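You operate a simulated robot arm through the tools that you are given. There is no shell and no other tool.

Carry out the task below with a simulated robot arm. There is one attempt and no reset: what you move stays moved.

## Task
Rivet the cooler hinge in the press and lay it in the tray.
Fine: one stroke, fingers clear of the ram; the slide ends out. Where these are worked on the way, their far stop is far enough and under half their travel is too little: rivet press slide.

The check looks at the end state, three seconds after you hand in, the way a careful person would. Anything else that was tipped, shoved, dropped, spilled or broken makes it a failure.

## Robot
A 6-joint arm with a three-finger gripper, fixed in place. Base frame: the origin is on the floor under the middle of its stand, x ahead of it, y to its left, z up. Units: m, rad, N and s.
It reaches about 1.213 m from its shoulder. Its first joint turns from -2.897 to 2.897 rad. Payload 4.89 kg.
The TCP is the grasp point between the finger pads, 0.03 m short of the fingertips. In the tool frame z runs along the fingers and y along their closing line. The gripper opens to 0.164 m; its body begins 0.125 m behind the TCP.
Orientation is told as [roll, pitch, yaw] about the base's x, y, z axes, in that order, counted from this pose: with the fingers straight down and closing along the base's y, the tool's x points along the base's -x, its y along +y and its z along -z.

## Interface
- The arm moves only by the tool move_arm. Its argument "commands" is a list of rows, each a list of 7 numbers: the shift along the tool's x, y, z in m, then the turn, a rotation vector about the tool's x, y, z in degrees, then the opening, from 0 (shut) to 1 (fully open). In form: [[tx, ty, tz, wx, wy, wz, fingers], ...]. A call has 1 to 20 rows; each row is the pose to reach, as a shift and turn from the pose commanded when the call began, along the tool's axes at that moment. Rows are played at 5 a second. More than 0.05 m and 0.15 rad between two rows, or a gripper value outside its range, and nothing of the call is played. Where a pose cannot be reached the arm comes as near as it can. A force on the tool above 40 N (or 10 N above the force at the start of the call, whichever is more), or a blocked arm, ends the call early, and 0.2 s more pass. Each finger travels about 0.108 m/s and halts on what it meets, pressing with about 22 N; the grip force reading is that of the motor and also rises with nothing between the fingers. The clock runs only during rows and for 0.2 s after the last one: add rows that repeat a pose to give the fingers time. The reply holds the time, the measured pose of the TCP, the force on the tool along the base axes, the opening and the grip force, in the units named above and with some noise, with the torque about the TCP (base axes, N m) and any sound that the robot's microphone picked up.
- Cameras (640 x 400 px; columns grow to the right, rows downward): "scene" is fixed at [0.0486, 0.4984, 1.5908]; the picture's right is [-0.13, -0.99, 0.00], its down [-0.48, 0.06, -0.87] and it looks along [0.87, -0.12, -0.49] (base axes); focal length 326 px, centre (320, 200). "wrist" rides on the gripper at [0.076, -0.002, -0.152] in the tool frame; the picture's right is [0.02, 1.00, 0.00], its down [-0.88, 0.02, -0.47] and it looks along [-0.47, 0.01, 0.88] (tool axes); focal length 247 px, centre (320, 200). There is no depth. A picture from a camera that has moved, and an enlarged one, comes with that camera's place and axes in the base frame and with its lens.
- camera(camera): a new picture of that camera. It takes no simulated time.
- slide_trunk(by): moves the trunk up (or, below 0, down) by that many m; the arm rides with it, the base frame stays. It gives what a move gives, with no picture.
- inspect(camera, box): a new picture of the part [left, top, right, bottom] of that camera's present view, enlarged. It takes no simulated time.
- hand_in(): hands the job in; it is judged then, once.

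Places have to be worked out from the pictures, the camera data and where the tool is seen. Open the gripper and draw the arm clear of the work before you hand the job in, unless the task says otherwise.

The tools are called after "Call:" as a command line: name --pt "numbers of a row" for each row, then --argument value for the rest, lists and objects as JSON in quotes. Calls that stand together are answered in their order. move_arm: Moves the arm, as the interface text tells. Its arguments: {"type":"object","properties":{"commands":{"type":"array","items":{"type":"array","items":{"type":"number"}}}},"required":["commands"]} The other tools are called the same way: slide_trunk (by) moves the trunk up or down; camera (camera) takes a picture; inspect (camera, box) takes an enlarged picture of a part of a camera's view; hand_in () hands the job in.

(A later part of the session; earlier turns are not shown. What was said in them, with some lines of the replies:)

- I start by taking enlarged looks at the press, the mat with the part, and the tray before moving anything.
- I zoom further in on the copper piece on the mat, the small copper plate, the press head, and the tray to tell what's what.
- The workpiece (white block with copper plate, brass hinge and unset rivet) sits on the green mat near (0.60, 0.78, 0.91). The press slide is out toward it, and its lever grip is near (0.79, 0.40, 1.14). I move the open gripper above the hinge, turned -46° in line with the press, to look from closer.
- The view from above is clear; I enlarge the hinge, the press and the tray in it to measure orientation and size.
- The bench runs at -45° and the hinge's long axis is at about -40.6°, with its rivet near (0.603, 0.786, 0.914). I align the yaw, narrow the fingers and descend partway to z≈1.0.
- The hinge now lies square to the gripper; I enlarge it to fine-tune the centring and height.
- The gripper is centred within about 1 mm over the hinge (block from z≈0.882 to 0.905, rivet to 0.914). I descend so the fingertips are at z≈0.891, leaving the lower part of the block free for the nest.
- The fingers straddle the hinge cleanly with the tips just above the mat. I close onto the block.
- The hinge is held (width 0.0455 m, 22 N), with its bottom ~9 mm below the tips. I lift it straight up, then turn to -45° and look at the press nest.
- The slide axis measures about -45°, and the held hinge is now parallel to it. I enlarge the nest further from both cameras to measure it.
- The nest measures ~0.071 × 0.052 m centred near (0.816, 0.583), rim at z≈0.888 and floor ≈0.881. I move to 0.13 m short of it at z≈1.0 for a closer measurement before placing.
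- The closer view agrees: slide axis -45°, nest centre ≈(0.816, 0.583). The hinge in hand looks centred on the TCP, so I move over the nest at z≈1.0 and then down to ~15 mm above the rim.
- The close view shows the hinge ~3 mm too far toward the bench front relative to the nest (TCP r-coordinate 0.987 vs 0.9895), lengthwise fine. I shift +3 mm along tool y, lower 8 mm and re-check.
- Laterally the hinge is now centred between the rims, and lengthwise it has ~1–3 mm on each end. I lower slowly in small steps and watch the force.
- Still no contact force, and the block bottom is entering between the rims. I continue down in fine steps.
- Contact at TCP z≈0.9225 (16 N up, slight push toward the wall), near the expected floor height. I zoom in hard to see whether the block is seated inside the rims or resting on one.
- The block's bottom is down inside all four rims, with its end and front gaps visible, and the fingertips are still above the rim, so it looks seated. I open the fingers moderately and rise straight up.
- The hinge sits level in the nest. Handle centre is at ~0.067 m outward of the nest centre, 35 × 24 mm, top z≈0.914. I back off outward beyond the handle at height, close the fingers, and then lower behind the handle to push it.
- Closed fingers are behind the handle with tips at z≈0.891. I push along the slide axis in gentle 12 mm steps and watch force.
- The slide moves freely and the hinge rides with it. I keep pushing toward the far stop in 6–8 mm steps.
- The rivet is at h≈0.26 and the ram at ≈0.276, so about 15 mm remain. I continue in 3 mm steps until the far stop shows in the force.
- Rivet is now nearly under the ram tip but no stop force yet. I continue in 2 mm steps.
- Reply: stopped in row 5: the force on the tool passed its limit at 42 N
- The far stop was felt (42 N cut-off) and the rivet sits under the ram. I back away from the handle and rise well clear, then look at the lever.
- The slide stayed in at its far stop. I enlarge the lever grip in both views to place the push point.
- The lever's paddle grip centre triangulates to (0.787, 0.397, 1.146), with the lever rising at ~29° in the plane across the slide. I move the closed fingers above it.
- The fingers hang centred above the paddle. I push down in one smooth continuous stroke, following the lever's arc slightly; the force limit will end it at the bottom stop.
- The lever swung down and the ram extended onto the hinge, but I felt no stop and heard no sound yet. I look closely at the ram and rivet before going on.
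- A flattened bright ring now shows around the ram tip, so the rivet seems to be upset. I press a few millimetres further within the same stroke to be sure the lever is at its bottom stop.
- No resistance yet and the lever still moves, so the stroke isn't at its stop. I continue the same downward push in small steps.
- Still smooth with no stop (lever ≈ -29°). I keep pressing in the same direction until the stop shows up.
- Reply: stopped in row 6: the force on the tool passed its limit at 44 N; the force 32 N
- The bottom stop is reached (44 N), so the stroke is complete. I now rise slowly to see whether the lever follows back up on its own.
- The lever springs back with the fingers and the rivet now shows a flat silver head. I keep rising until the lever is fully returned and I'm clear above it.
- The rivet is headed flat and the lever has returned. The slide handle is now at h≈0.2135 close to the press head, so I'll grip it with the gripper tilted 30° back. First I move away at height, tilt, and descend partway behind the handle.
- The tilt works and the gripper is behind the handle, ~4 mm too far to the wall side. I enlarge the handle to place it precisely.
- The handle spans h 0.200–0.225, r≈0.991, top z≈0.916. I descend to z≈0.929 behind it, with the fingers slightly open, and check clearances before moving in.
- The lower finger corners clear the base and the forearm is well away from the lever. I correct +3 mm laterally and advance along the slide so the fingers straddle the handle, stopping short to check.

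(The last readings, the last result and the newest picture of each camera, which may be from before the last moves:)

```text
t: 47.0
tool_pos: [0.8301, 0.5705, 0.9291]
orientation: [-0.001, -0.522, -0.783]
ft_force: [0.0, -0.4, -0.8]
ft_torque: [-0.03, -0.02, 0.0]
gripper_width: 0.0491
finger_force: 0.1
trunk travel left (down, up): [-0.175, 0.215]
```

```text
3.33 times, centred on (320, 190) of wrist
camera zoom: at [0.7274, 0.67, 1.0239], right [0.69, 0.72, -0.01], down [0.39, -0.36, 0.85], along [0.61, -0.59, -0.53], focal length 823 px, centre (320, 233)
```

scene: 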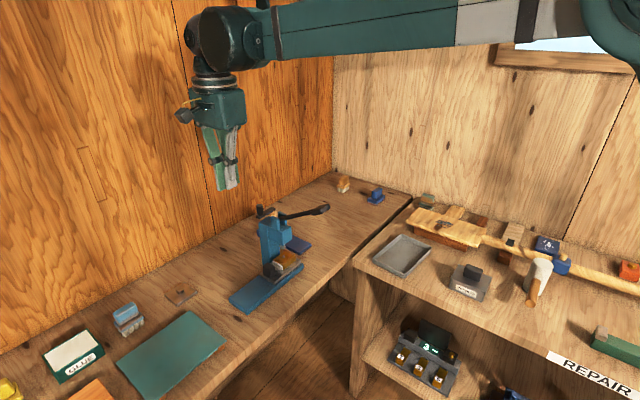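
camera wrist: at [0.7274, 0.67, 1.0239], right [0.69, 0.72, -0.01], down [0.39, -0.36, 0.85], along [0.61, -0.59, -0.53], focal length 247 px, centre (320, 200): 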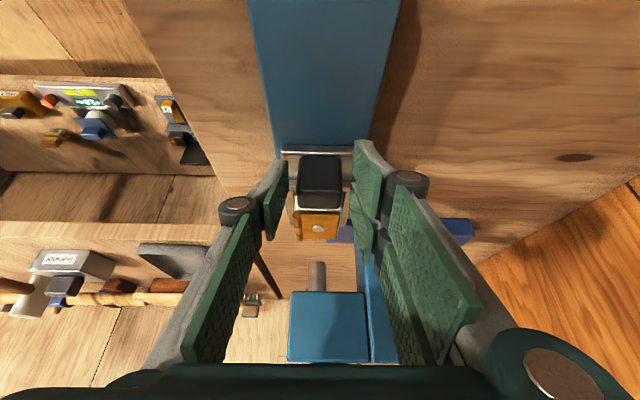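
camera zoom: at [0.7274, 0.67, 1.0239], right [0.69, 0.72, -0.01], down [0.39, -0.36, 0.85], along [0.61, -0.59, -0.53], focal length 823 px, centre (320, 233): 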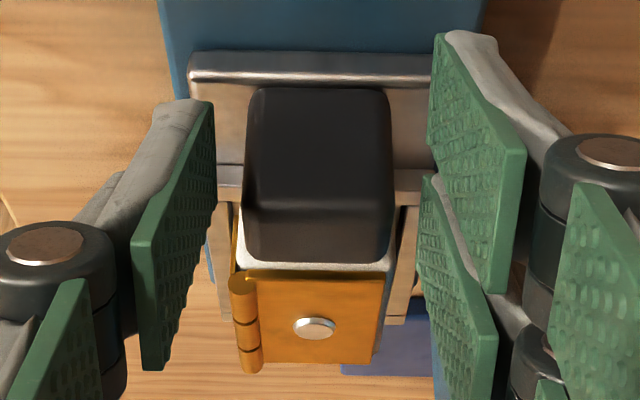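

The handle is centred between the pads. I advance the last 20 mm, drop 5 mm, and close on the handle.

Call:
move_arm --pt "-0.005 0 0.0048 0 0 0 0.3" --pt "-0.01 0 0.0096 0 0 0 0.3" --pt "-0.0148 0 0.0143 0 0 0 0.3" --pt "-0.0148 0 0.0143 0 0 0 0.3" --pt "-0.0148 0 0.0143 0 0 0 0.2" --pt "-0.0148 0 0.0143 0 0 0 0.1" --pt "-0.0148 0 0.0143 0 0 0 0.1"

Call:
camera --camera "wrist"

Call:
inspect --camera "scene" --box '[230, 210, 310, 290]'

```text
t: 48.5
tool_pos: [0.8436, 0.5565, 0.9245]
orientation: [-0.002, -0.522, -0.784]
ft_force: [-7.2, -6.9, -5.5]
ft_torque: [-0.11, 0.19, -0.24]
gripper_width: 0.0358
finger_force: 44.7
trunk travel left (down, up): [-0.175, 0.215]
```

```text
taken
camera wrist: at [0.7415, 0.6558, 1.019], right [0.69, 0.72, -0.01], down [0.39, -0.36, 0.85], along [0.61, -0.59, -0.53], focal length 247 px, centre (320, 200)
```

wrist: 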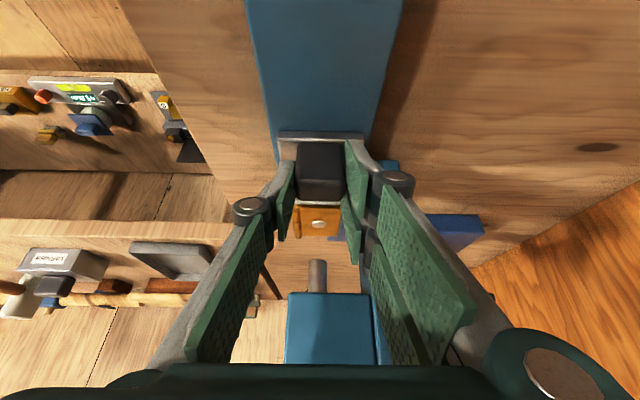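

```text
5.00 times, centred on (270, 250) of scene
camera zoom: at [0.0486, 0.4984, 1.5908], right [-0.13, -0.99, 0.0], down [-0.48, 0.06, -0.87], along [0.87, -0.12, -0.49], focal length 1632 px, centre (570, -50)
```

zoom: 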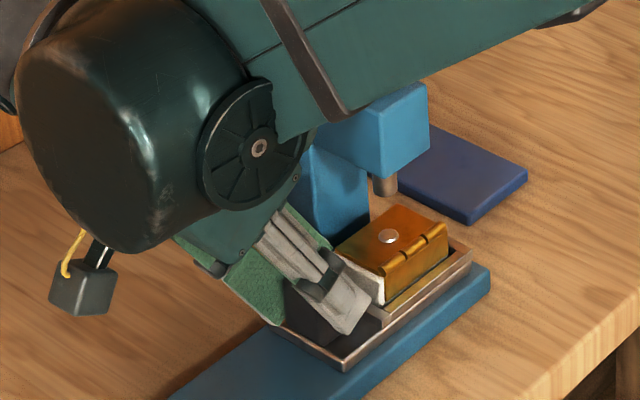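

The handle is gripped (0.0358 m). I pull straight out along the slide axis at constant height in 10 mm steps.

Call:
move_arm --pt "0.0043 -0.0005 -0.0025 0 0 0 0.1" --pt "0.013 -0.001 -0.0075 0 0 0 0.1" --pt "0.0217 -0.001 -0.0125 0 0 0 0.1" --pt "0.0303 -0.001 -0.0175 0 0 0 0.1" --pt "0.039 -0.001 -0.0225 0 0 0 0.1" --pt "0.0476 -0.001 -0.0275 0 0 0 0.1" --pt "0.0563 -0.001 -0.0325 0 0 0 0.1" --pt "0.065 -0.001 -0.0375 0 0 0 0.1" --pt "0.0736 -0.001 -0.0425 0 0 0 0.1" --pt "0.0823 -0.001 -0.0475 0 0 0 0.1" --pt "0.0909 -0.001 -0.0525 0 0 0 0.1" --pt "0.0974 -0.001 -0.05625 0 0 0 0.1" --pt "0.0974 -0.001 -0.05625 0 0 0 0.1"

Call:
camera --camera "wrist"

Call:
inspect --camera "scene" --box '[200, 210, 320, 320]'

```text
t: 51.4
tool_pos: [0.7656, 0.635, 0.9239]
orientation: [0.0, -0.522, -0.786]
ft_force: [25.5, 6.9, 28.4]
ft_torque: [0.02, -1.06, 0.08]
gripper_width: 0.0356
finger_force: 45.4
trunk travel left (down, up): [-0.175, 0.215]
```

```text
taken
camera wrist: at [0.6626, 0.7345, 1.0179], right [0.69, 0.72, -0.01], down [0.39, -0.36, 0.85], along [0.61, -0.59, -0.53], focal length 247 px, centre (320, 200)
```

wrist: 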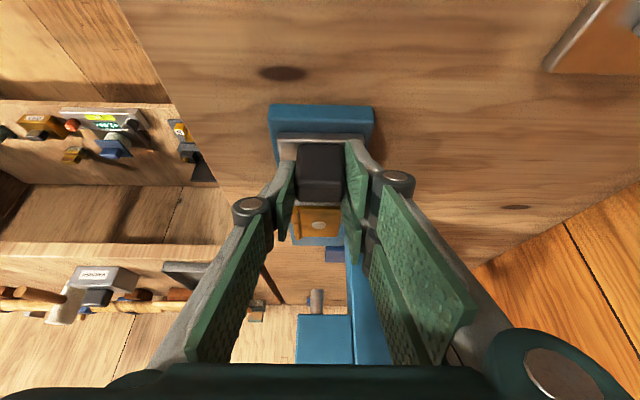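

```text
3.64 times, centred on (260, 265) of scene
camera zoom: at [0.0486, 0.4984, 1.5908], right [-0.13, -0.99, 0.0], down [-0.48, 0.06, -0.87], along [0.87, -0.12, -0.49], focal length 1187 px, centre (538, -36)
```

zoom: 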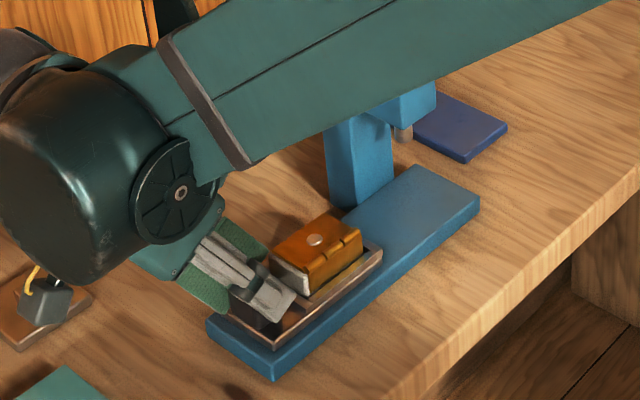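

The slide is almost fully out, but the gripper is loaded (~39 N total, mostly vertical/sideways misalignment). I zoom in to compare the slide end with the base end before finishing.

Call:
inspect --camera "wrist" --box '[260, 90, 380, 210]'

Call:
inspect --camera "scene" --box '[230, 255, 310, 320]'

```text
3.33 times, centred on (320, 150) of wrist
camera zoom: at [0.6626, 0.7345, 1.0179], right [0.69, 0.72, -0.01], down [0.39, -0.36, 0.85], along [0.61, -0.59, -0.53], focal length 823 px, centre (320, 367)
```

zoom: 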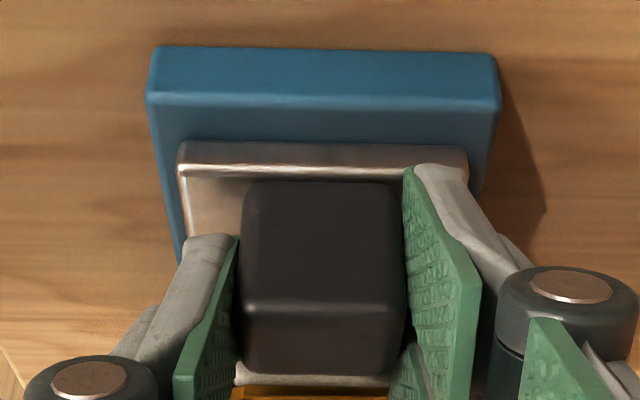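

```text
6.15 times, centred on (270, 288) of scene
camera zoom: at [0.0486, 0.4984, 1.5908], right [-0.13, -0.99, 0.0], down [-0.48, 0.06, -0.87], along [0.87, -0.12, -0.49], focal length 2009 px, centre (628, -338)
```

zoom: 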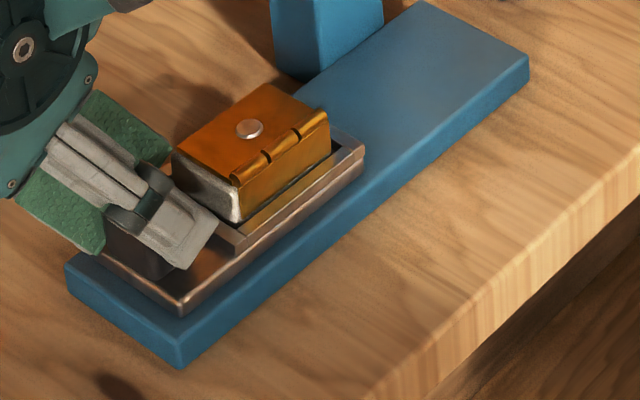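

Compared with the starting picture, the slide corner is back at the same place relative to the base (within ~1 mm), so it is out at its stop. I relieve the load with a tiny up/sideways correction before releasing.

Call:
move_arm --pt "0.0005 0.001 -0.002 0 0 0 0.1" --pt "0.0005 0.001 -0.002 0 0 0 0.1"

```text
t: 52.0
tool_pos: [0.7654, 0.6353, 0.9225]
orientation: [-0.002, -0.52, -0.785]
ft_force: [14.2, -27.8, -9.5]
ft_torque: [-0.63, -0.36, -0.13]
gripper_width: 0.0362
finger_force: 45.1
trunk travel left (down, up): [-0.175, 0.215]
```

The 30 N pull resistance along the slide confirms the outer stop. I ease forward 1.5 mm, open the fingers, and withdraw back and up along the finger direction.

Call:
move_arm --pt "-0.0013 0 0.0007 0 0 0 0.1" --pt "-0.0013 0 0.0 0 0 0 0.2" --pt "-0.0013 0 0.0 0 0 0 0.3" --pt "-0.0013 0 0.0 0 0 0 0.3" --pt "-0.0013 0 -0.01 0 0 0 0.3" --pt "-0.0013 0 -0.03 0 0 0 0.3" --pt "-0.0013 0 -0.06 0 0 0 0.3" --pt "-0.0013 0 -0.1 0 0 0 0.3" --pt "-0.0013 0 -0.1 0 0 0 0.3"

Call:
camera --camera "wrist"

Call:
inspect --camera "scene" --box '[230, 255, 310, 320]'

Call:
camera --camera "scene"

```text
t: 54.0
tool_pos: [0.7278, 0.6736, 1.0135]
orientation: [0.001, -0.522, -0.784]
ft_force: [-0.7, -1.0, 0.5]
ft_torque: [0.05, 0.03, 0.04]
gripper_width: 0.0492
finger_force: 0.0
trunk travel left (down, up): [-0.175, 0.215]
```

```text
taken
camera wrist: at [0.6253, 0.7723, 1.1085], right [0.69, 0.72, -0.01], down [0.39, -0.36, 0.85], along [0.61, -0.59, -0.53], focal length 247 px, centre (320, 200)
```

wrist: 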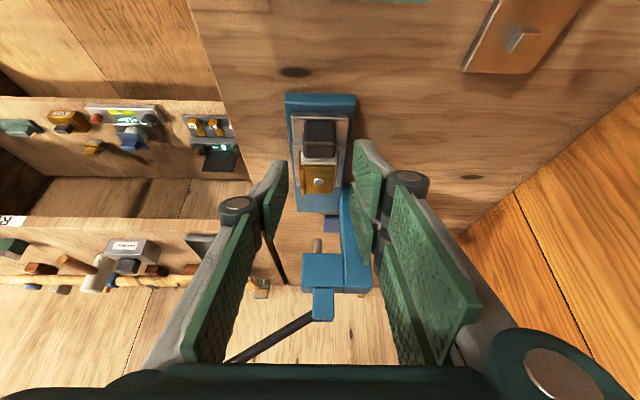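

```text
6.15 times, centred on (270, 288) of scene
camera zoom: at [0.0486, 0.4984, 1.5908], right [-0.13, -0.99, 0.0], down [-0.48, 0.06, -0.87], along [0.87, -0.12, -0.49], focal length 2009 px, centre (628, -338)
```

zoom: 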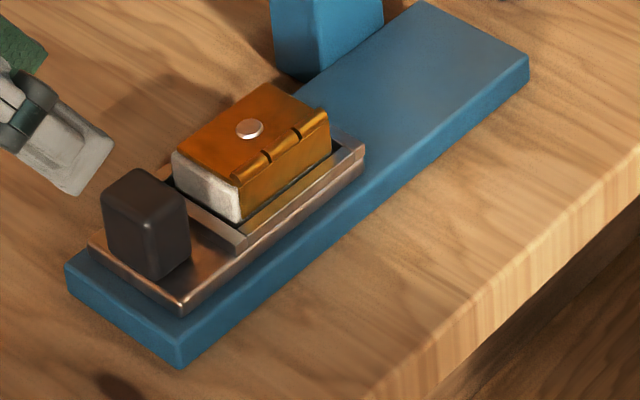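

```text
taken
```

scene: 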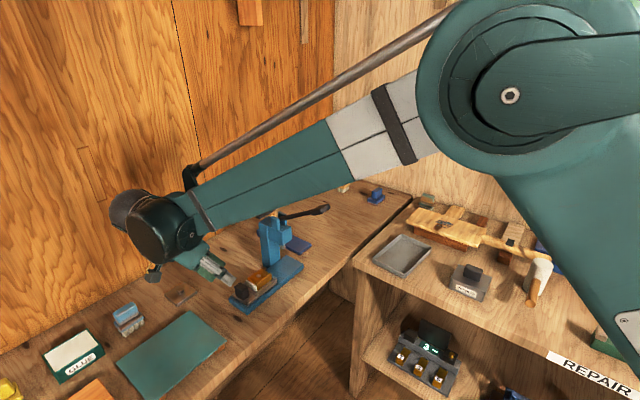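

The slide is out and the riveted hinge is seated in the nest. I straighten the gripper to vertical while moving over the nest at a safe height, opening the fingers to ~0.09 m.

Call:
move_arm --pt "-0.0247 -0.0003 0.0074 0 6 0 0.35" --pt "-0.0494 -0.0006 0.0147 0 12 0 0.4" --pt "-0.0742 -0.0009 0.0221 0 18 0 0.45" --pt "-0.0989 -0.0012 0.0294 0 24 0 0.5" --pt "-0.1237 -0.0015 0.0368 0 30 0 0.55" --pt "-0.1237 -0.0015 0.0368 0 30 0 0.55"

Call:
camera --camera "wrist"

Call:
inspect --camera "wrist" --box '[270, 70, 370, 190]'

```text
t: 55.4
tool_pos: [0.8162, 0.5819, 1.0431]
orientation: [0.0, 0.003, -0.787]
ft_force: [1.4, -0.6, 0.7]
ft_torque: [0.04, 0.02, 0.01]
gripper_width: 0.09
finger_force: 0.2
trunk travel left (down, up): [-0.175, 0.215]
```

```text
taken
camera wrist: at [0.7606, 0.6344, 1.1963], right [0.69, 0.72, 0.0], down [0.64, -0.61, 0.47], along [0.34, -0.33, -0.88], focal length 247 px, centre (320, 200)
```

wrist: 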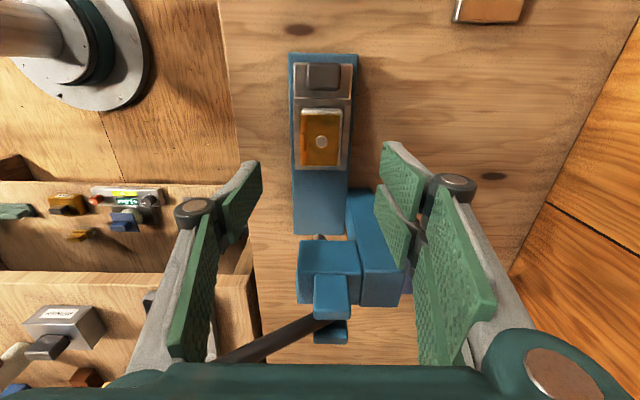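

```text
3.33 times, centred on (320, 130) of wrist
camera zoom: at [0.7606, 0.6344, 1.1963], right [0.69, 0.72, 0.0], down [0.64, -0.61, 0.47], along [0.34, -0.33, -0.88], focal length 823 px, centre (320, 433)
```

zoom: 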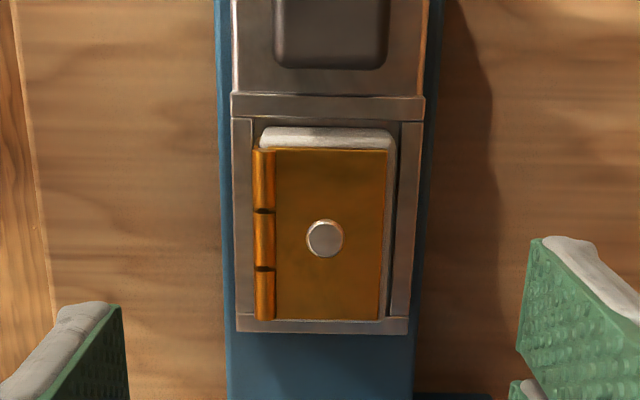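

The hinge is centred under the gripper (offset <1 mm) and parallel. I descend around it to the same height as when I placed it, tips just above the rim.

Call:
move_arm --pt "-0.0005 0.001 0.03 0 0 0 0.55" --pt "-0.0005 0.001 0.065 0 0 0 0.55" --pt "-0.0005 0.001 0.095 0 0 0 0.5" --pt "-0.0005 0.001 0.11 0 0 0 0.45" --pt "-0.0005 0.001 0.1185 0 0 0 0.45" --pt "-0.0005 0.001 0.1185 0 0 0 0.45"

Call:
inspect --camera "scene" --box '[236, 250, 296, 305]'

Call:
camera --camera "wrist"

```text
t: 56.8
tool_pos: [0.8165, 0.584, 0.9243]
orientation: [0.001, 0.002, -0.784]
ft_force: [0.9, 0.4, 0.1]
ft_torque: [0.02, -0.01, 0.01]
gripper_width: 0.074
finger_force: 0.0
trunk travel left (down, up): [-0.175, 0.215]
```

```text
7.27 times, centred on (266, 278) of scene
camera zoom: at [0.0486, 0.4984, 1.5908], right [-0.13, -0.99, 0.0], down [-0.48, 0.06, -0.87], along [0.87, -0.12, -0.49], focal length 2374 px, centre (713, -364)
```

zoom: 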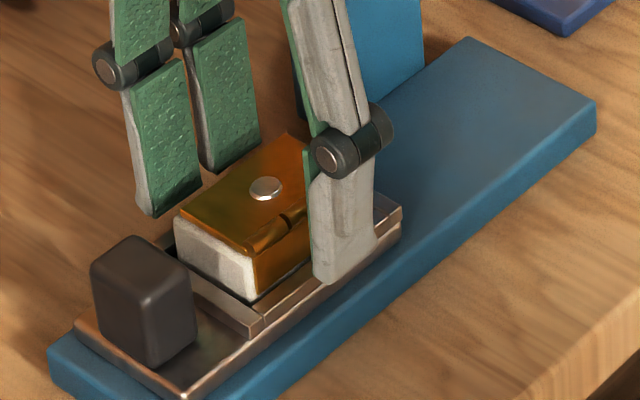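

```text
taken
camera wrist: at [0.7609, 0.6357, 1.077], right [0.69, 0.72, 0.0], down [0.64, -0.61, 0.47], along [0.34, -0.33, -0.88], focal length 247 px, centre (320, 200)
```

wrist: 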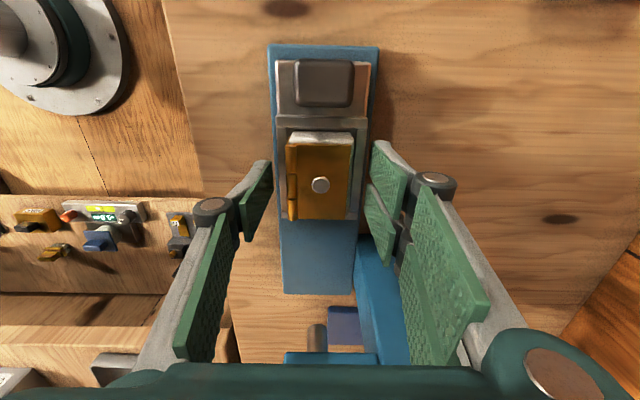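

The fingers straddle the hinge above the rims. I close on it.

Call:
move_arm --pt "0 0 0 0 0 0 0.3" --pt "0 0 0 0 0 0 0.2" --pt "0 0 0 0 0 0 0.1" --pt "0 0 0 0 0 0 0.1" --pt "0 0 0 0 0 0 0.1"

Call:
inspect --camera "scene" --box '[236, 250, 296, 305]'

```text
t: 58.0
tool_pos: [0.8159, 0.5839, 0.9233]
orientation: [0.0, 0.001, -0.784]
ft_force: [0.4, -0.3, 0.8]
ft_torque: [0.03, -0.01, 0.01]
gripper_width: 0.0455
finger_force: 22.5
trunk travel left (down, up): [-0.175, 0.215]
```

```text
7.27 times, centred on (266, 278) of scene
camera zoom: at [0.0486, 0.4984, 1.5908], right [-0.13, -0.99, 0.0], down [-0.48, 0.06, -0.87], along [0.87, -0.12, -0.49], focal length 2374 px, centre (713, -364)
```

zoom: 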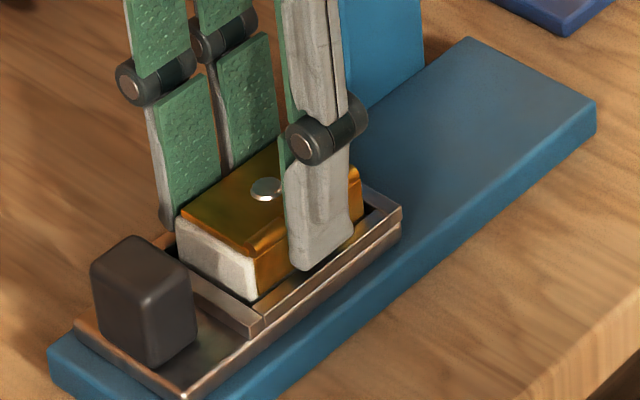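

The hinge is held again (0.0455 m). I lift straight out of the nest, watching that the slide does not follow, and rise well above the lever.

Call:
move_arm --pt "0 0 -0.005 0 0 0 0.1" --pt "0 0 -0.012 0 0 0 0.1" --pt "0 0 -0.025 0 0 0 0.1" --pt "0 0 -0.05 0 0 0 0.1" --pt "0 0 -0.09 0 0 0 0.1" --pt "0 0 -0.13 0 0 0 0.1" --pt "0 0 -0.17 0 0 0 0.1" --pt "0 0 -0.21 0 0 0 0.1" --pt "0 0 -0.25 0 0 0 0.1" --pt "0 0 -0.29 0 0 0 0.1" --pt "0 0 -0.33 0 0 0 0.1" --pt "0 0 -0.37 0 0 0 0.1" --pt "0 0 -0.38 0 0 0 0.1" --pt "0 0 -0.38 0 0 0 0.1"

Call:
camera --camera "scene"

Call:
camera --camera "wrist"

Call:
inspect --camera "scene" --box '[350, 215, 510, 305]'

```text
t: 61.0
tool_pos: [0.817, 0.5827, 1.3052]
orientation: [0.0, 0.0, -0.785]
ft_force: [-0.1, 0.1, -1.0]
ft_torque: [0.01, -0.05, 0.03]
gripper_width: 0.0451
finger_force: 22.5
trunk travel left (down, up): [-0.175, 0.215]
```

```text
taken
```

scene: 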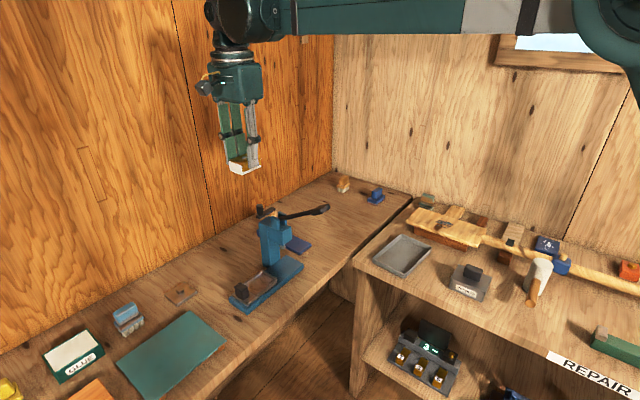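

```text
taken
camera wrist: at [0.7608, 0.6354, 1.4582], right [0.69, 0.72, 0.0], down [0.64, -0.61, 0.47], along [0.34, -0.33, -0.88], focal length 247 px, centre (320, 200)
```

wrist: 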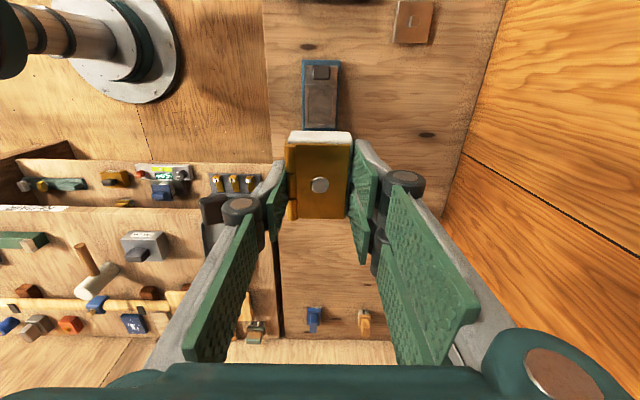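

```text
4.00 times, centred on (430, 260) of scene
camera zoom: at [0.0486, 0.4984, 1.5908], right [-0.13, -0.99, 0.0], down [-0.48, 0.06, -0.87], along [0.87, -0.12, -0.49], focal length 1306 px, centre (-120, -40)
```

zoom: 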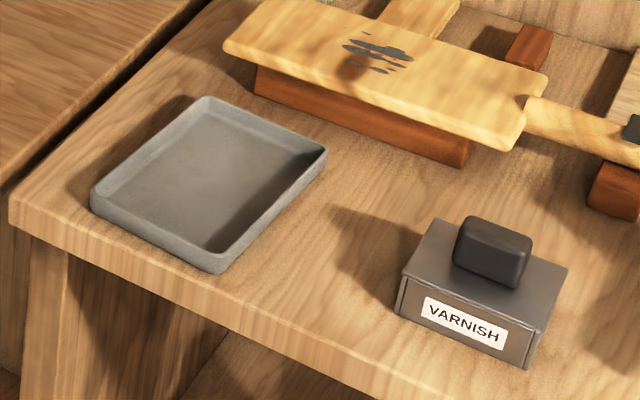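

The tray is roughly centred at (0.90, 0.09), ~0.19 × 0.125 m with its long side near the same heading as the hinge. I carry the hinge at height (above the lever) to a point ~0.1 m short of the tray to measure it closely.

Call:
move_arm --pt "-0.0278 -0.0262 0.0 0 0 0 0.1" --pt "-0.0556 -0.0525 0.0 0 0 0 0.1" --pt "-0.0834 -0.0787 0.0 0 0 0 0.1" --pt "-0.1112 -0.1049 0.0 0 0 0 0.1" --pt "-0.139 -0.1311 0.0 0 0 0 0.1" --pt "-0.1669 -0.1574 0.0 0 0 0 0.1" --pt "-0.1947 -0.1836 0.0 0 0 0 0.1" --pt "-0.2225 -0.2098 0.02 0 0 0 0.1" --pt "-0.2503 -0.236 0.04 0 0 0 0.1" --pt "-0.2781 -0.2623 0.06 0 0 0 0.1" --pt "-0.3059 -0.2885 0.08 0 0 0 0.1" --pt "-0.3059 -0.2885 0.11 0 0 0 0.1" --pt "-0.3059 -0.2885 0.14 0 0 0 0.1" --pt "-0.3059 -0.2885 0.14 0 0 0 0.1"

Call:
camera --camera "wrist"

Call:
camera --camera "scene"

```text
t: 64.0
tool_pos: [0.83, 0.1623, 1.1637]
orientation: [0.0, 0.002, -0.783]
ft_force: [0.4, -0.4, -0.8]
ft_torque: [-0.02, 0.04, 0.03]
gripper_width: 0.0456
finger_force: 22.0
trunk travel left (down, up): [-0.175, 0.215]
```

```text
taken
camera wrist: at [0.7752, 0.2155, 1.3166], right [0.69, 0.72, 0.0], down [0.64, -0.61, 0.47], along [0.34, -0.33, -0.88], focal length 247 px, centre (320, 200)
```

wrist: 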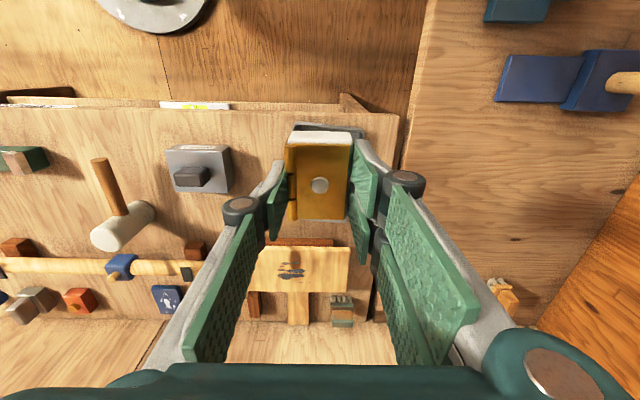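

```text
taken
```

scene: 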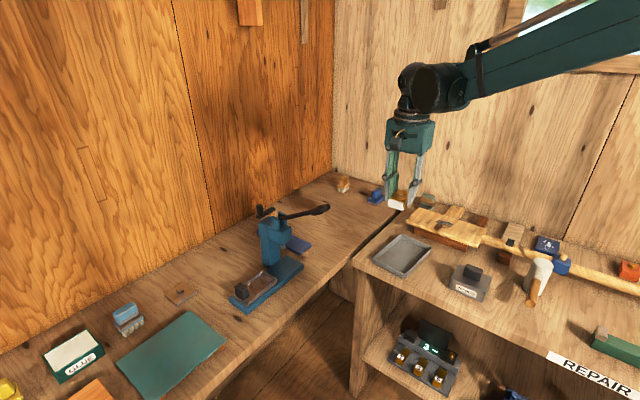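

The tray's near edge agrees between both cameras; its centre is ≈(0.9035, 0.0934) with its axis about 6.7° beyond mine. I move over the centre, turn to match, and descend to z≈1.0.

Call:
move_arm --pt "-0.0253 0.0006 0.01 0 0 1.7 0.1" --pt "-0.0506 0.0012 0.02 0 0 3.4 0.1" --pt "-0.0758 0.0018 0.04 0 0 5.1 0.1" --pt "-0.1011 0.0024 0.07 0 0 6.7 0.1" --pt "-0.1011 0.0024 0.105 0 0 6.7 0.1" --pt "-0.1011 0.0024 0.14 0 0 6.7 0.1" --pt "-0.1011 0.0024 0.164 0 0 6.7 0.1" --pt "-0.1011 0.0024 0.164 0 0 6.7 0.1"

Call:
camera --camera "wrist"

Call:
inspect --camera "scene" --box '[340, 170, 480, 290]'

```text
t: 65.8
tool_pos: [0.9023, 0.0939, 0.9993]
orientation: [-0.001, 0.003, -0.9]
ft_force: [0.9, 1.0, -1.8]
ft_torque: [-0.02, 0.07, -0.01]
gripper_width: 0.0457
finger_force: 22.1
trunk travel left (down, up): [-0.175, 0.215]
```

```text
taken
camera wrist: at [0.8536, 0.152, 1.1525], right [0.77, 0.64, 0.0], down [0.56, -0.68, 0.47], along [0.3, -0.36, -0.88], focal length 247 px, centre (320, 200)
```

wrist: 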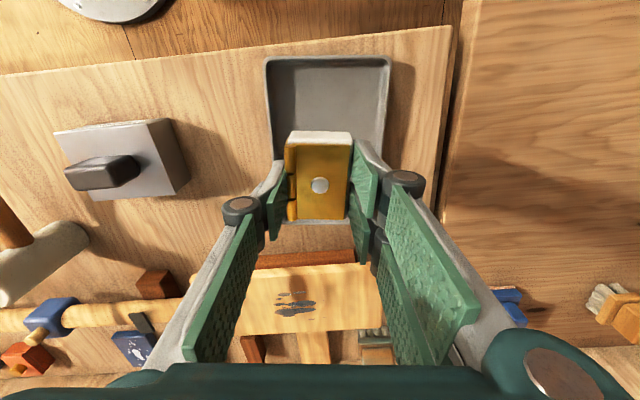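

```text
3.33 times, centred on (410, 230) of scene
camera zoom: at [0.0486, 0.4984, 1.5908], right [-0.13, -0.99, 0.0], down [-0.48, 0.06, -0.87], along [0.87, -0.12, -0.49], focal length 1088 px, centre (20, 100)
```

zoom: 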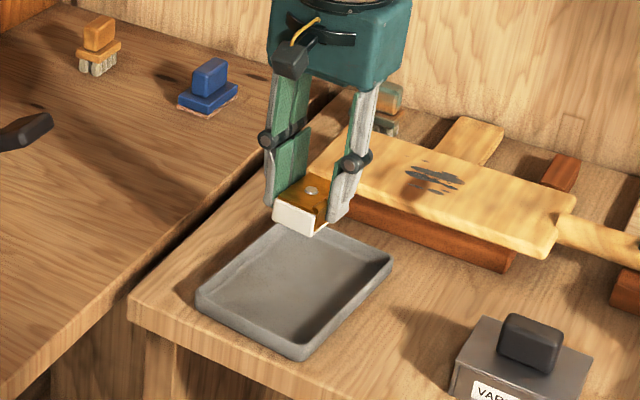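

The tray is square to the gripper and the hinge hangs almost over its centre. I shift 6 mm forward and descend to z≈0.925, then check height.

Call:
move_arm --pt "-0.003 0.001 0.02 0 0 0 0.1" --pt "-0.006 0.001 0.045 0 0 0 0.1" --pt "-0.006 0.001 0.065 0 0 0 0.1" --pt "-0.006 0.001 0.074 0 0 0 0.1" --pt "-0.006 0.001 0.074 0 0 0 0.1"

Call:
inspect --camera "scene" --box '[360, 200, 450, 290]'

Call:
camera --camera "wrist"

```text
t: 67.0
tool_pos: [0.9072, 0.0908, 0.9256]
orientation: [-0.001, 0.002, -0.899]
ft_force: [-0.4, -0.3, -1.5]
ft_torque: [-0.02, 0.04, 0.01]
gripper_width: 0.0458
finger_force: 21.9
trunk travel left (down, up): [-0.175, 0.215]
```

```text
4.44 times, centred on (405, 245) of scene
camera zoom: at [0.0486, 0.4984, 1.5908], right [-0.13, -0.99, 0.0], down [-0.48, 0.06, -0.87], along [0.87, -0.12, -0.49], focal length 1451 px, centre (-58, 0)
```

zoom: 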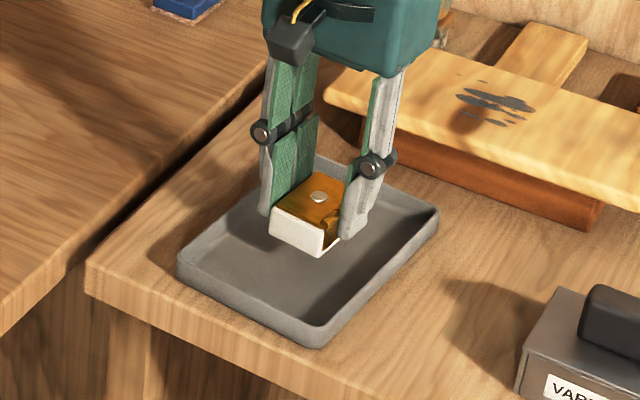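

```text
taken
camera wrist: at [0.8593, 0.1489, 1.078], right [0.77, 0.64, 0.0], down [0.56, -0.68, 0.47], along [0.3, -0.36, -0.88], focal length 247 px, centre (320, 200)
```

wrist: 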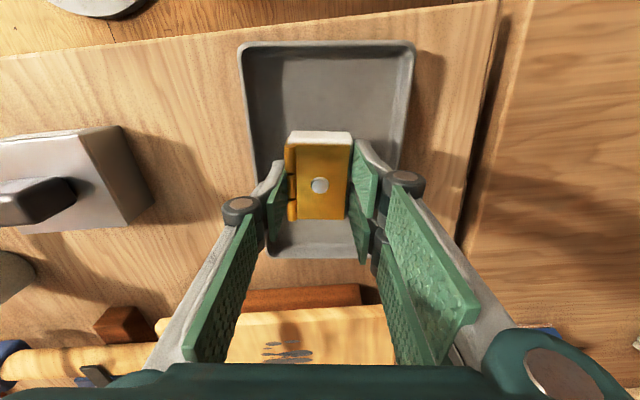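

The hinge is above the tray interior with fingers well inside the walls. I lower in small steps and watch for contact.

Call:
move_arm --pt "0 0 0.003 0 0 0 0.1" --pt "0 0 0.006 0 0 0 0.1" --pt "0 0 0.009 0 0 0 0.1" --pt "0 0 0.012 0 0 0 0.1" --pt "0 0 0.014 0 0 0 0.1"

Call:
inspect --camera "scene" --box '[360, 200, 450, 290]'

```text
t: 68.2
tool_pos: [0.9079, 0.0905, 0.9096]
orientation: [0.001, 0.002, -0.9]
ft_force: [-0.8, -0.3, -1.6]
ft_torque: [-0.02, -0.02, -0.01]
gripper_width: 0.0456
finger_force: 22.3
trunk travel left (down, up): [-0.175, 0.215]
```

```text
4.44 times, centred on (405, 245) of scene
camera zoom: at [0.0486, 0.4984, 1.5908], right [-0.13, -0.99, 0.0], down [-0.48, 0.06, -0.87], along [0.87, -0.12, -0.49], focal length 1451 px, centre (-58, 0)
```

zoom: 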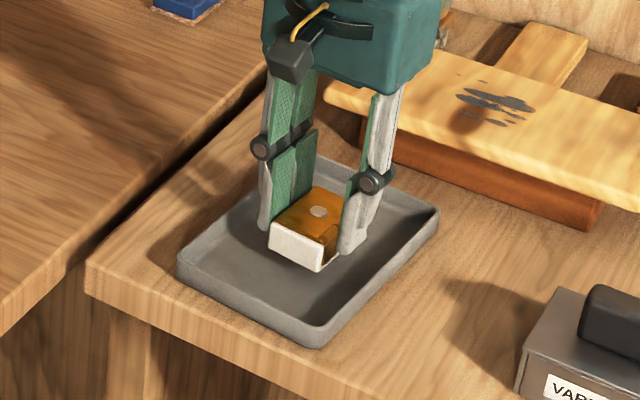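

No contact yet and the block's shadow gap is shrinking. I continue in 2 mm steps.

Call:
move_arm --pt "0 0 0.002 0 0 0 0.1" --pt "0 0 0.004 0 0 0 0.1" --pt "0 0 0.006 0 0 0 0.1"

Call:
inspect --camera "scene" --box '[380, 220, 440, 280]'

```text
t: 69.0
tool_pos: [0.9073, 0.0895, 0.9046]
orientation: [0.0, 0.003, -0.9]
ft_force: [1.1, -0.6, -0.6]
ft_torque: [-0.02, -0.02, 0.02]
gripper_width: 0.0457
finger_force: 21.9
trunk travel left (down, up): [-0.175, 0.215]
```

```text
6.67 times, centred on (410, 250) of scene
camera zoom: at [0.0486, 0.4984, 1.5908], right [-0.13, -0.99, 0.0], down [-0.48, 0.06, -0.87], along [0.87, -0.12, -0.49], focal length 2176 px, centre (-280, -133)
```

zoom: 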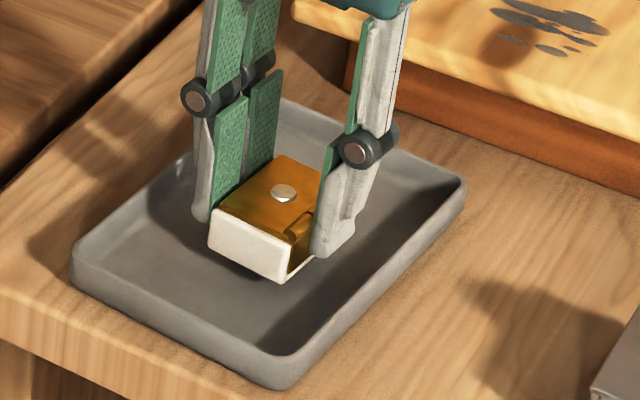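

Still a small shadow gap under the block. I go on down in 1.5 mm steps.

Call:
move_arm --pt "0 0 0.0015 0 0 0 0.1" --pt "0 0 0.003 0 0 0 0.1" --pt "0 0 0.0045 0 0 0 0.1"

Call:
inspect --camera "scene" --box '[380, 220, 440, 280]'

```text
t: 69.8
tool_pos: [0.907, 0.0902, 0.9006]
orientation: [0.001, 0.001, -0.901]
ft_force: [-0.3, 0.7, -0.9]
ft_torque: [0.01, -0.01, -0.02]
gripper_width: 0.0458
finger_force: 22.3
trunk travel left (down, up): [-0.175, 0.215]
```

```text
6.67 times, centred on (410, 250) of scene
camera zoom: at [0.0486, 0.4984, 1.5908], right [-0.13, -0.99, 0.0], down [-0.48, 0.06, -0.87], along [0.87, -0.12, -0.49], focal length 2176 px, centre (-280, -133)
```

zoom: 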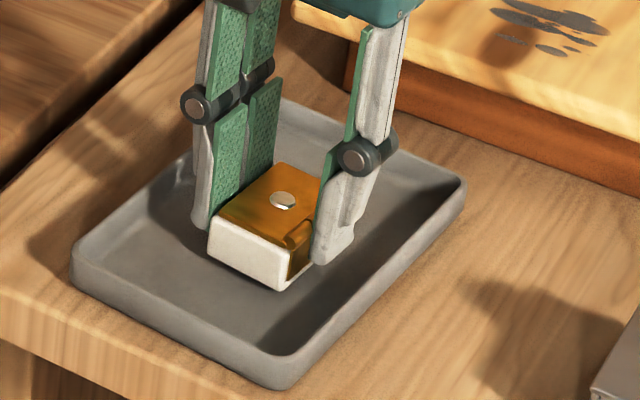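

The gap is nearly closed but there is still no contact force; I continue in 1 mm steps.

Call:
move_arm --pt "0 0 0.001 0 0 0 0.1" --pt "0 0 0.002 0 0 0 0.1" --pt "0 0 0.003 0 0 0 0.1"

Call:
inspect --camera "scene" --box '[380, 220, 440, 280]'

```text
t: 70.5
tool_pos: [0.9074, 0.0907, 0.8972]
orientation: [0.001, 0.002, -0.902]
ft_force: [0.0, -0.3, -1.2]
ft_torque: [0.01, 0.04, -0.01]
gripper_width: 0.0455
finger_force: 22.5
trunk travel left (down, up): [-0.175, 0.215]
```

```text
6.67 times, centred on (410, 250) of scene
camera zoom: at [0.0486, 0.4984, 1.5908], right [-0.13, -0.99, 0.0], down [-0.48, 0.06, -0.87], along [0.87, -0.12, -0.49], focal length 2176 px, centre (-280, -133)
```

zoom: 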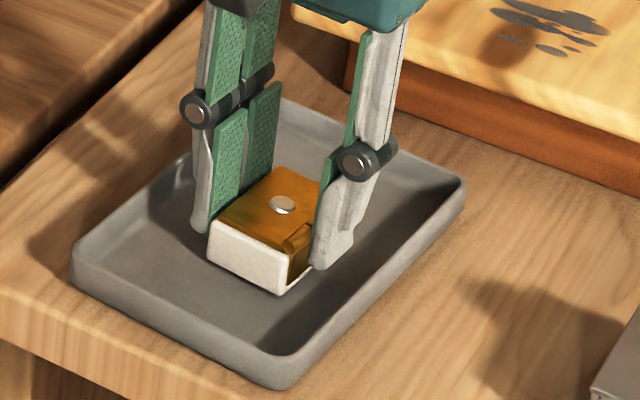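

Still free. I continue another 4 mm in 1 mm steps.

Call:
move_arm --pt "0 0 0.001 0 0 0 0.1" --pt "0 0 0.002 0 0 0 0.1" --pt "0 0 0.003 0 0 0 0.1" --pt "0 0 0.004 0 0 0 0.1"

Call:
inspect --camera "scene" --box '[380, 220, 440, 280]'

Call:
inspect --camera "wrist" --box '[270, 110, 370, 230]'

```text
t: 71.5
tool_pos: [0.9067, 0.0889, 0.8949]
orientation: [0.001, 0.002, -0.903]
ft_force: [6.0, -2.1, 15.7]
ft_torque: [-0.06, -0.17, 0.01]
gripper_width: 0.046
finger_force: 22.1
trunk travel left (down, up): [-0.175, 0.215]
```

```text
6.67 times, centred on (410, 250) of scene
camera zoom: at [0.0486, 0.4984, 1.5908], right [-0.13, -0.99, 0.0], down [-0.48, 0.06, -0.87], along [0.87, -0.12, -0.49], focal length 2176 px, centre (-280, -133)
```

zoom: 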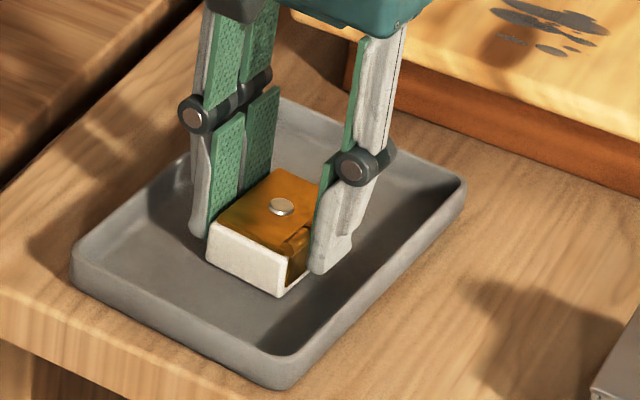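

```text
3.33 times, centred on (320, 170) of wrist
camera zoom: at [0.8587, 0.1481, 1.0476], right [0.77, 0.64, 0.0], down [0.56, -0.68, 0.47], along [0.3, -0.36, -0.88], focal length 823 px, centre (320, 300)
```

zoom: 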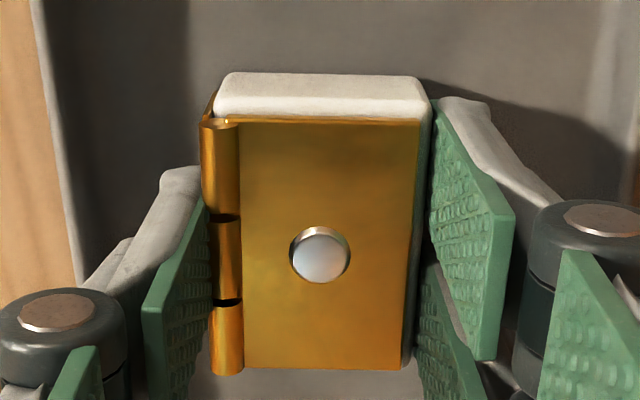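

Contact with the tray floor (16 N) at TCP z≈0.895. I open the fingers modestly (staying inside the walls) and rise straight up.

Call:
move_arm --pt "0 0 -0.001 0 0 0 0.2" --pt "0 0 -0.001 0 0 0 0.35" --pt "0 0 -0.001 0 0 0 0.42" --pt "0 0 -0.001 0 0 0 0.42" --pt "0 0 -0.015 0 0 0 0.42" --pt "0 0 -0.04 0 0 0 0.42" --pt "0 0 -0.08 0 0 0 0.42" --pt "0 0 -0.12 0 0 0 0.42" --pt "0 0 -0.16 0 0 0 0.42" --pt "0 0 -0.2 0 0 0 0.42" --pt "0 0 -0.24 0 0 0 0.5" --pt "0 0 -0.28 0 0 0 0.6" --pt "0 0 -0.32 0 0 0 0.8" --pt "0 0 -0.36 0 0 0 1" --pt "0 0 -0.4 0 0 0 1"

Call:
camera --camera "wrist"

Call:
camera --camera "scene"

Call:
inspect --camera "scene" --box '[360, 220, 450, 290]'

Call:
inspect --camera "scene" --box '[220, 180, 340, 320]'

```text
t: 74.8
tool_pos: [0.9085, 0.0888, 1.2964]
orientation: [-0.002, 0.002, -0.901]
ft_force: [0.4, 0.3, -0.6]
ft_torque: [-0.03, 0.1, -0.01]
gripper_width: 0.1641
finger_force: 0.2
trunk travel left (down, up): [-0.175, 0.215]
```

```text
taken
camera wrist: at [0.86, 0.1473, 1.4492], right [0.77, 0.64, 0.0], down [0.56, -0.68, 0.47], along [0.3, -0.36, -0.88], focal length 247 px, centre (320, 200)
```

wrist: 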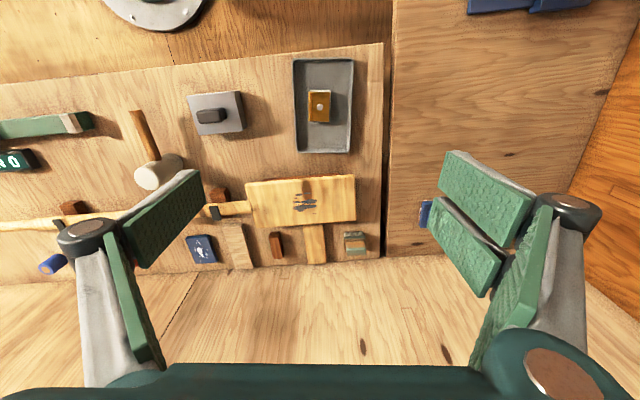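

```text
taken
```

scene: 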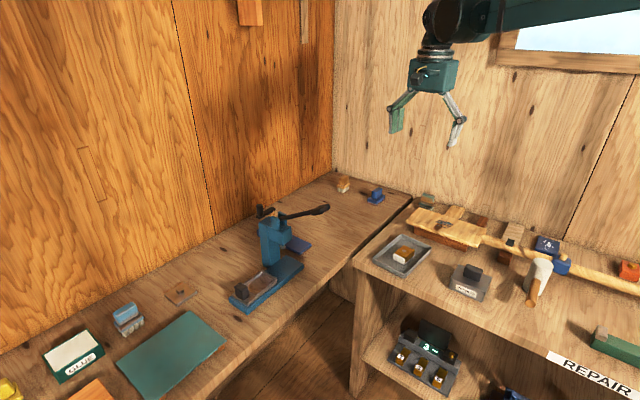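

```text
5.71 times, centred on (405, 255) of scene
camera zoom: at [0.0486, 0.4984, 1.5908], right [-0.13, -0.99, 0.0], down [-0.48, 0.06, -0.87], along [0.87, -0.12, -0.49], focal length 1865 px, centre (-166, -114)
```

zoom: 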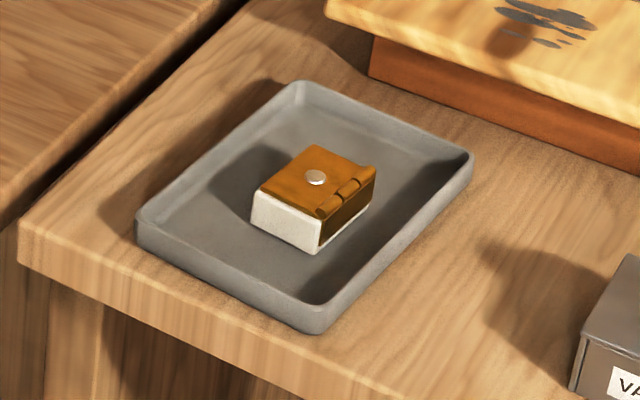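

```text
2.86 times, centred on (280, 250) of scene
camera zoom: at [0.0486, 0.4984, 1.5908], right [-0.13, -0.99, 0.0], down [-0.48, 0.06, -0.87], along [0.87, -0.12, -0.49], focal length 933 px, centre (434, 57)
```

zoom: 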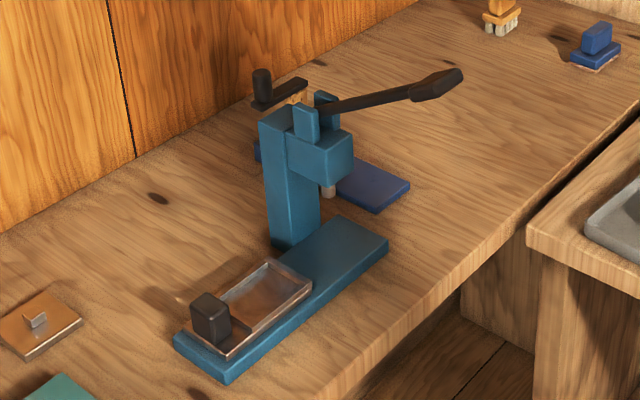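

The riveted hinge lies flat in the tray with its rivet headed. The slide is back out exactly as in the first picture, the lever is up, and everything else is undisturbed. The gripper is open and ~0.4 m above the work, so I hand in.

Call:
hand_in

```text
The job is handed in.
```

The hinge is riveted and lies flat in the grey tray. I handed the job in; the check's result hasn't come back.

- **Press:** I pushed the slide in until it hit its far stop. The lever then took a single stroke down to its bottom stop, with the fingers on the lever and away from the ram. I paused briefly twice on the way down but never let the lever back up. It sprang back on its own, and the rivet now shows a flat head.
- **Slide:** I pulled it out until it hit its outer stop. In the last picture it sits where it did at the start.
- **Surroundings:** Compared with the first pictures, nothing else looks moved or tipped. The gripper is open and about 0.4 m above the tray.
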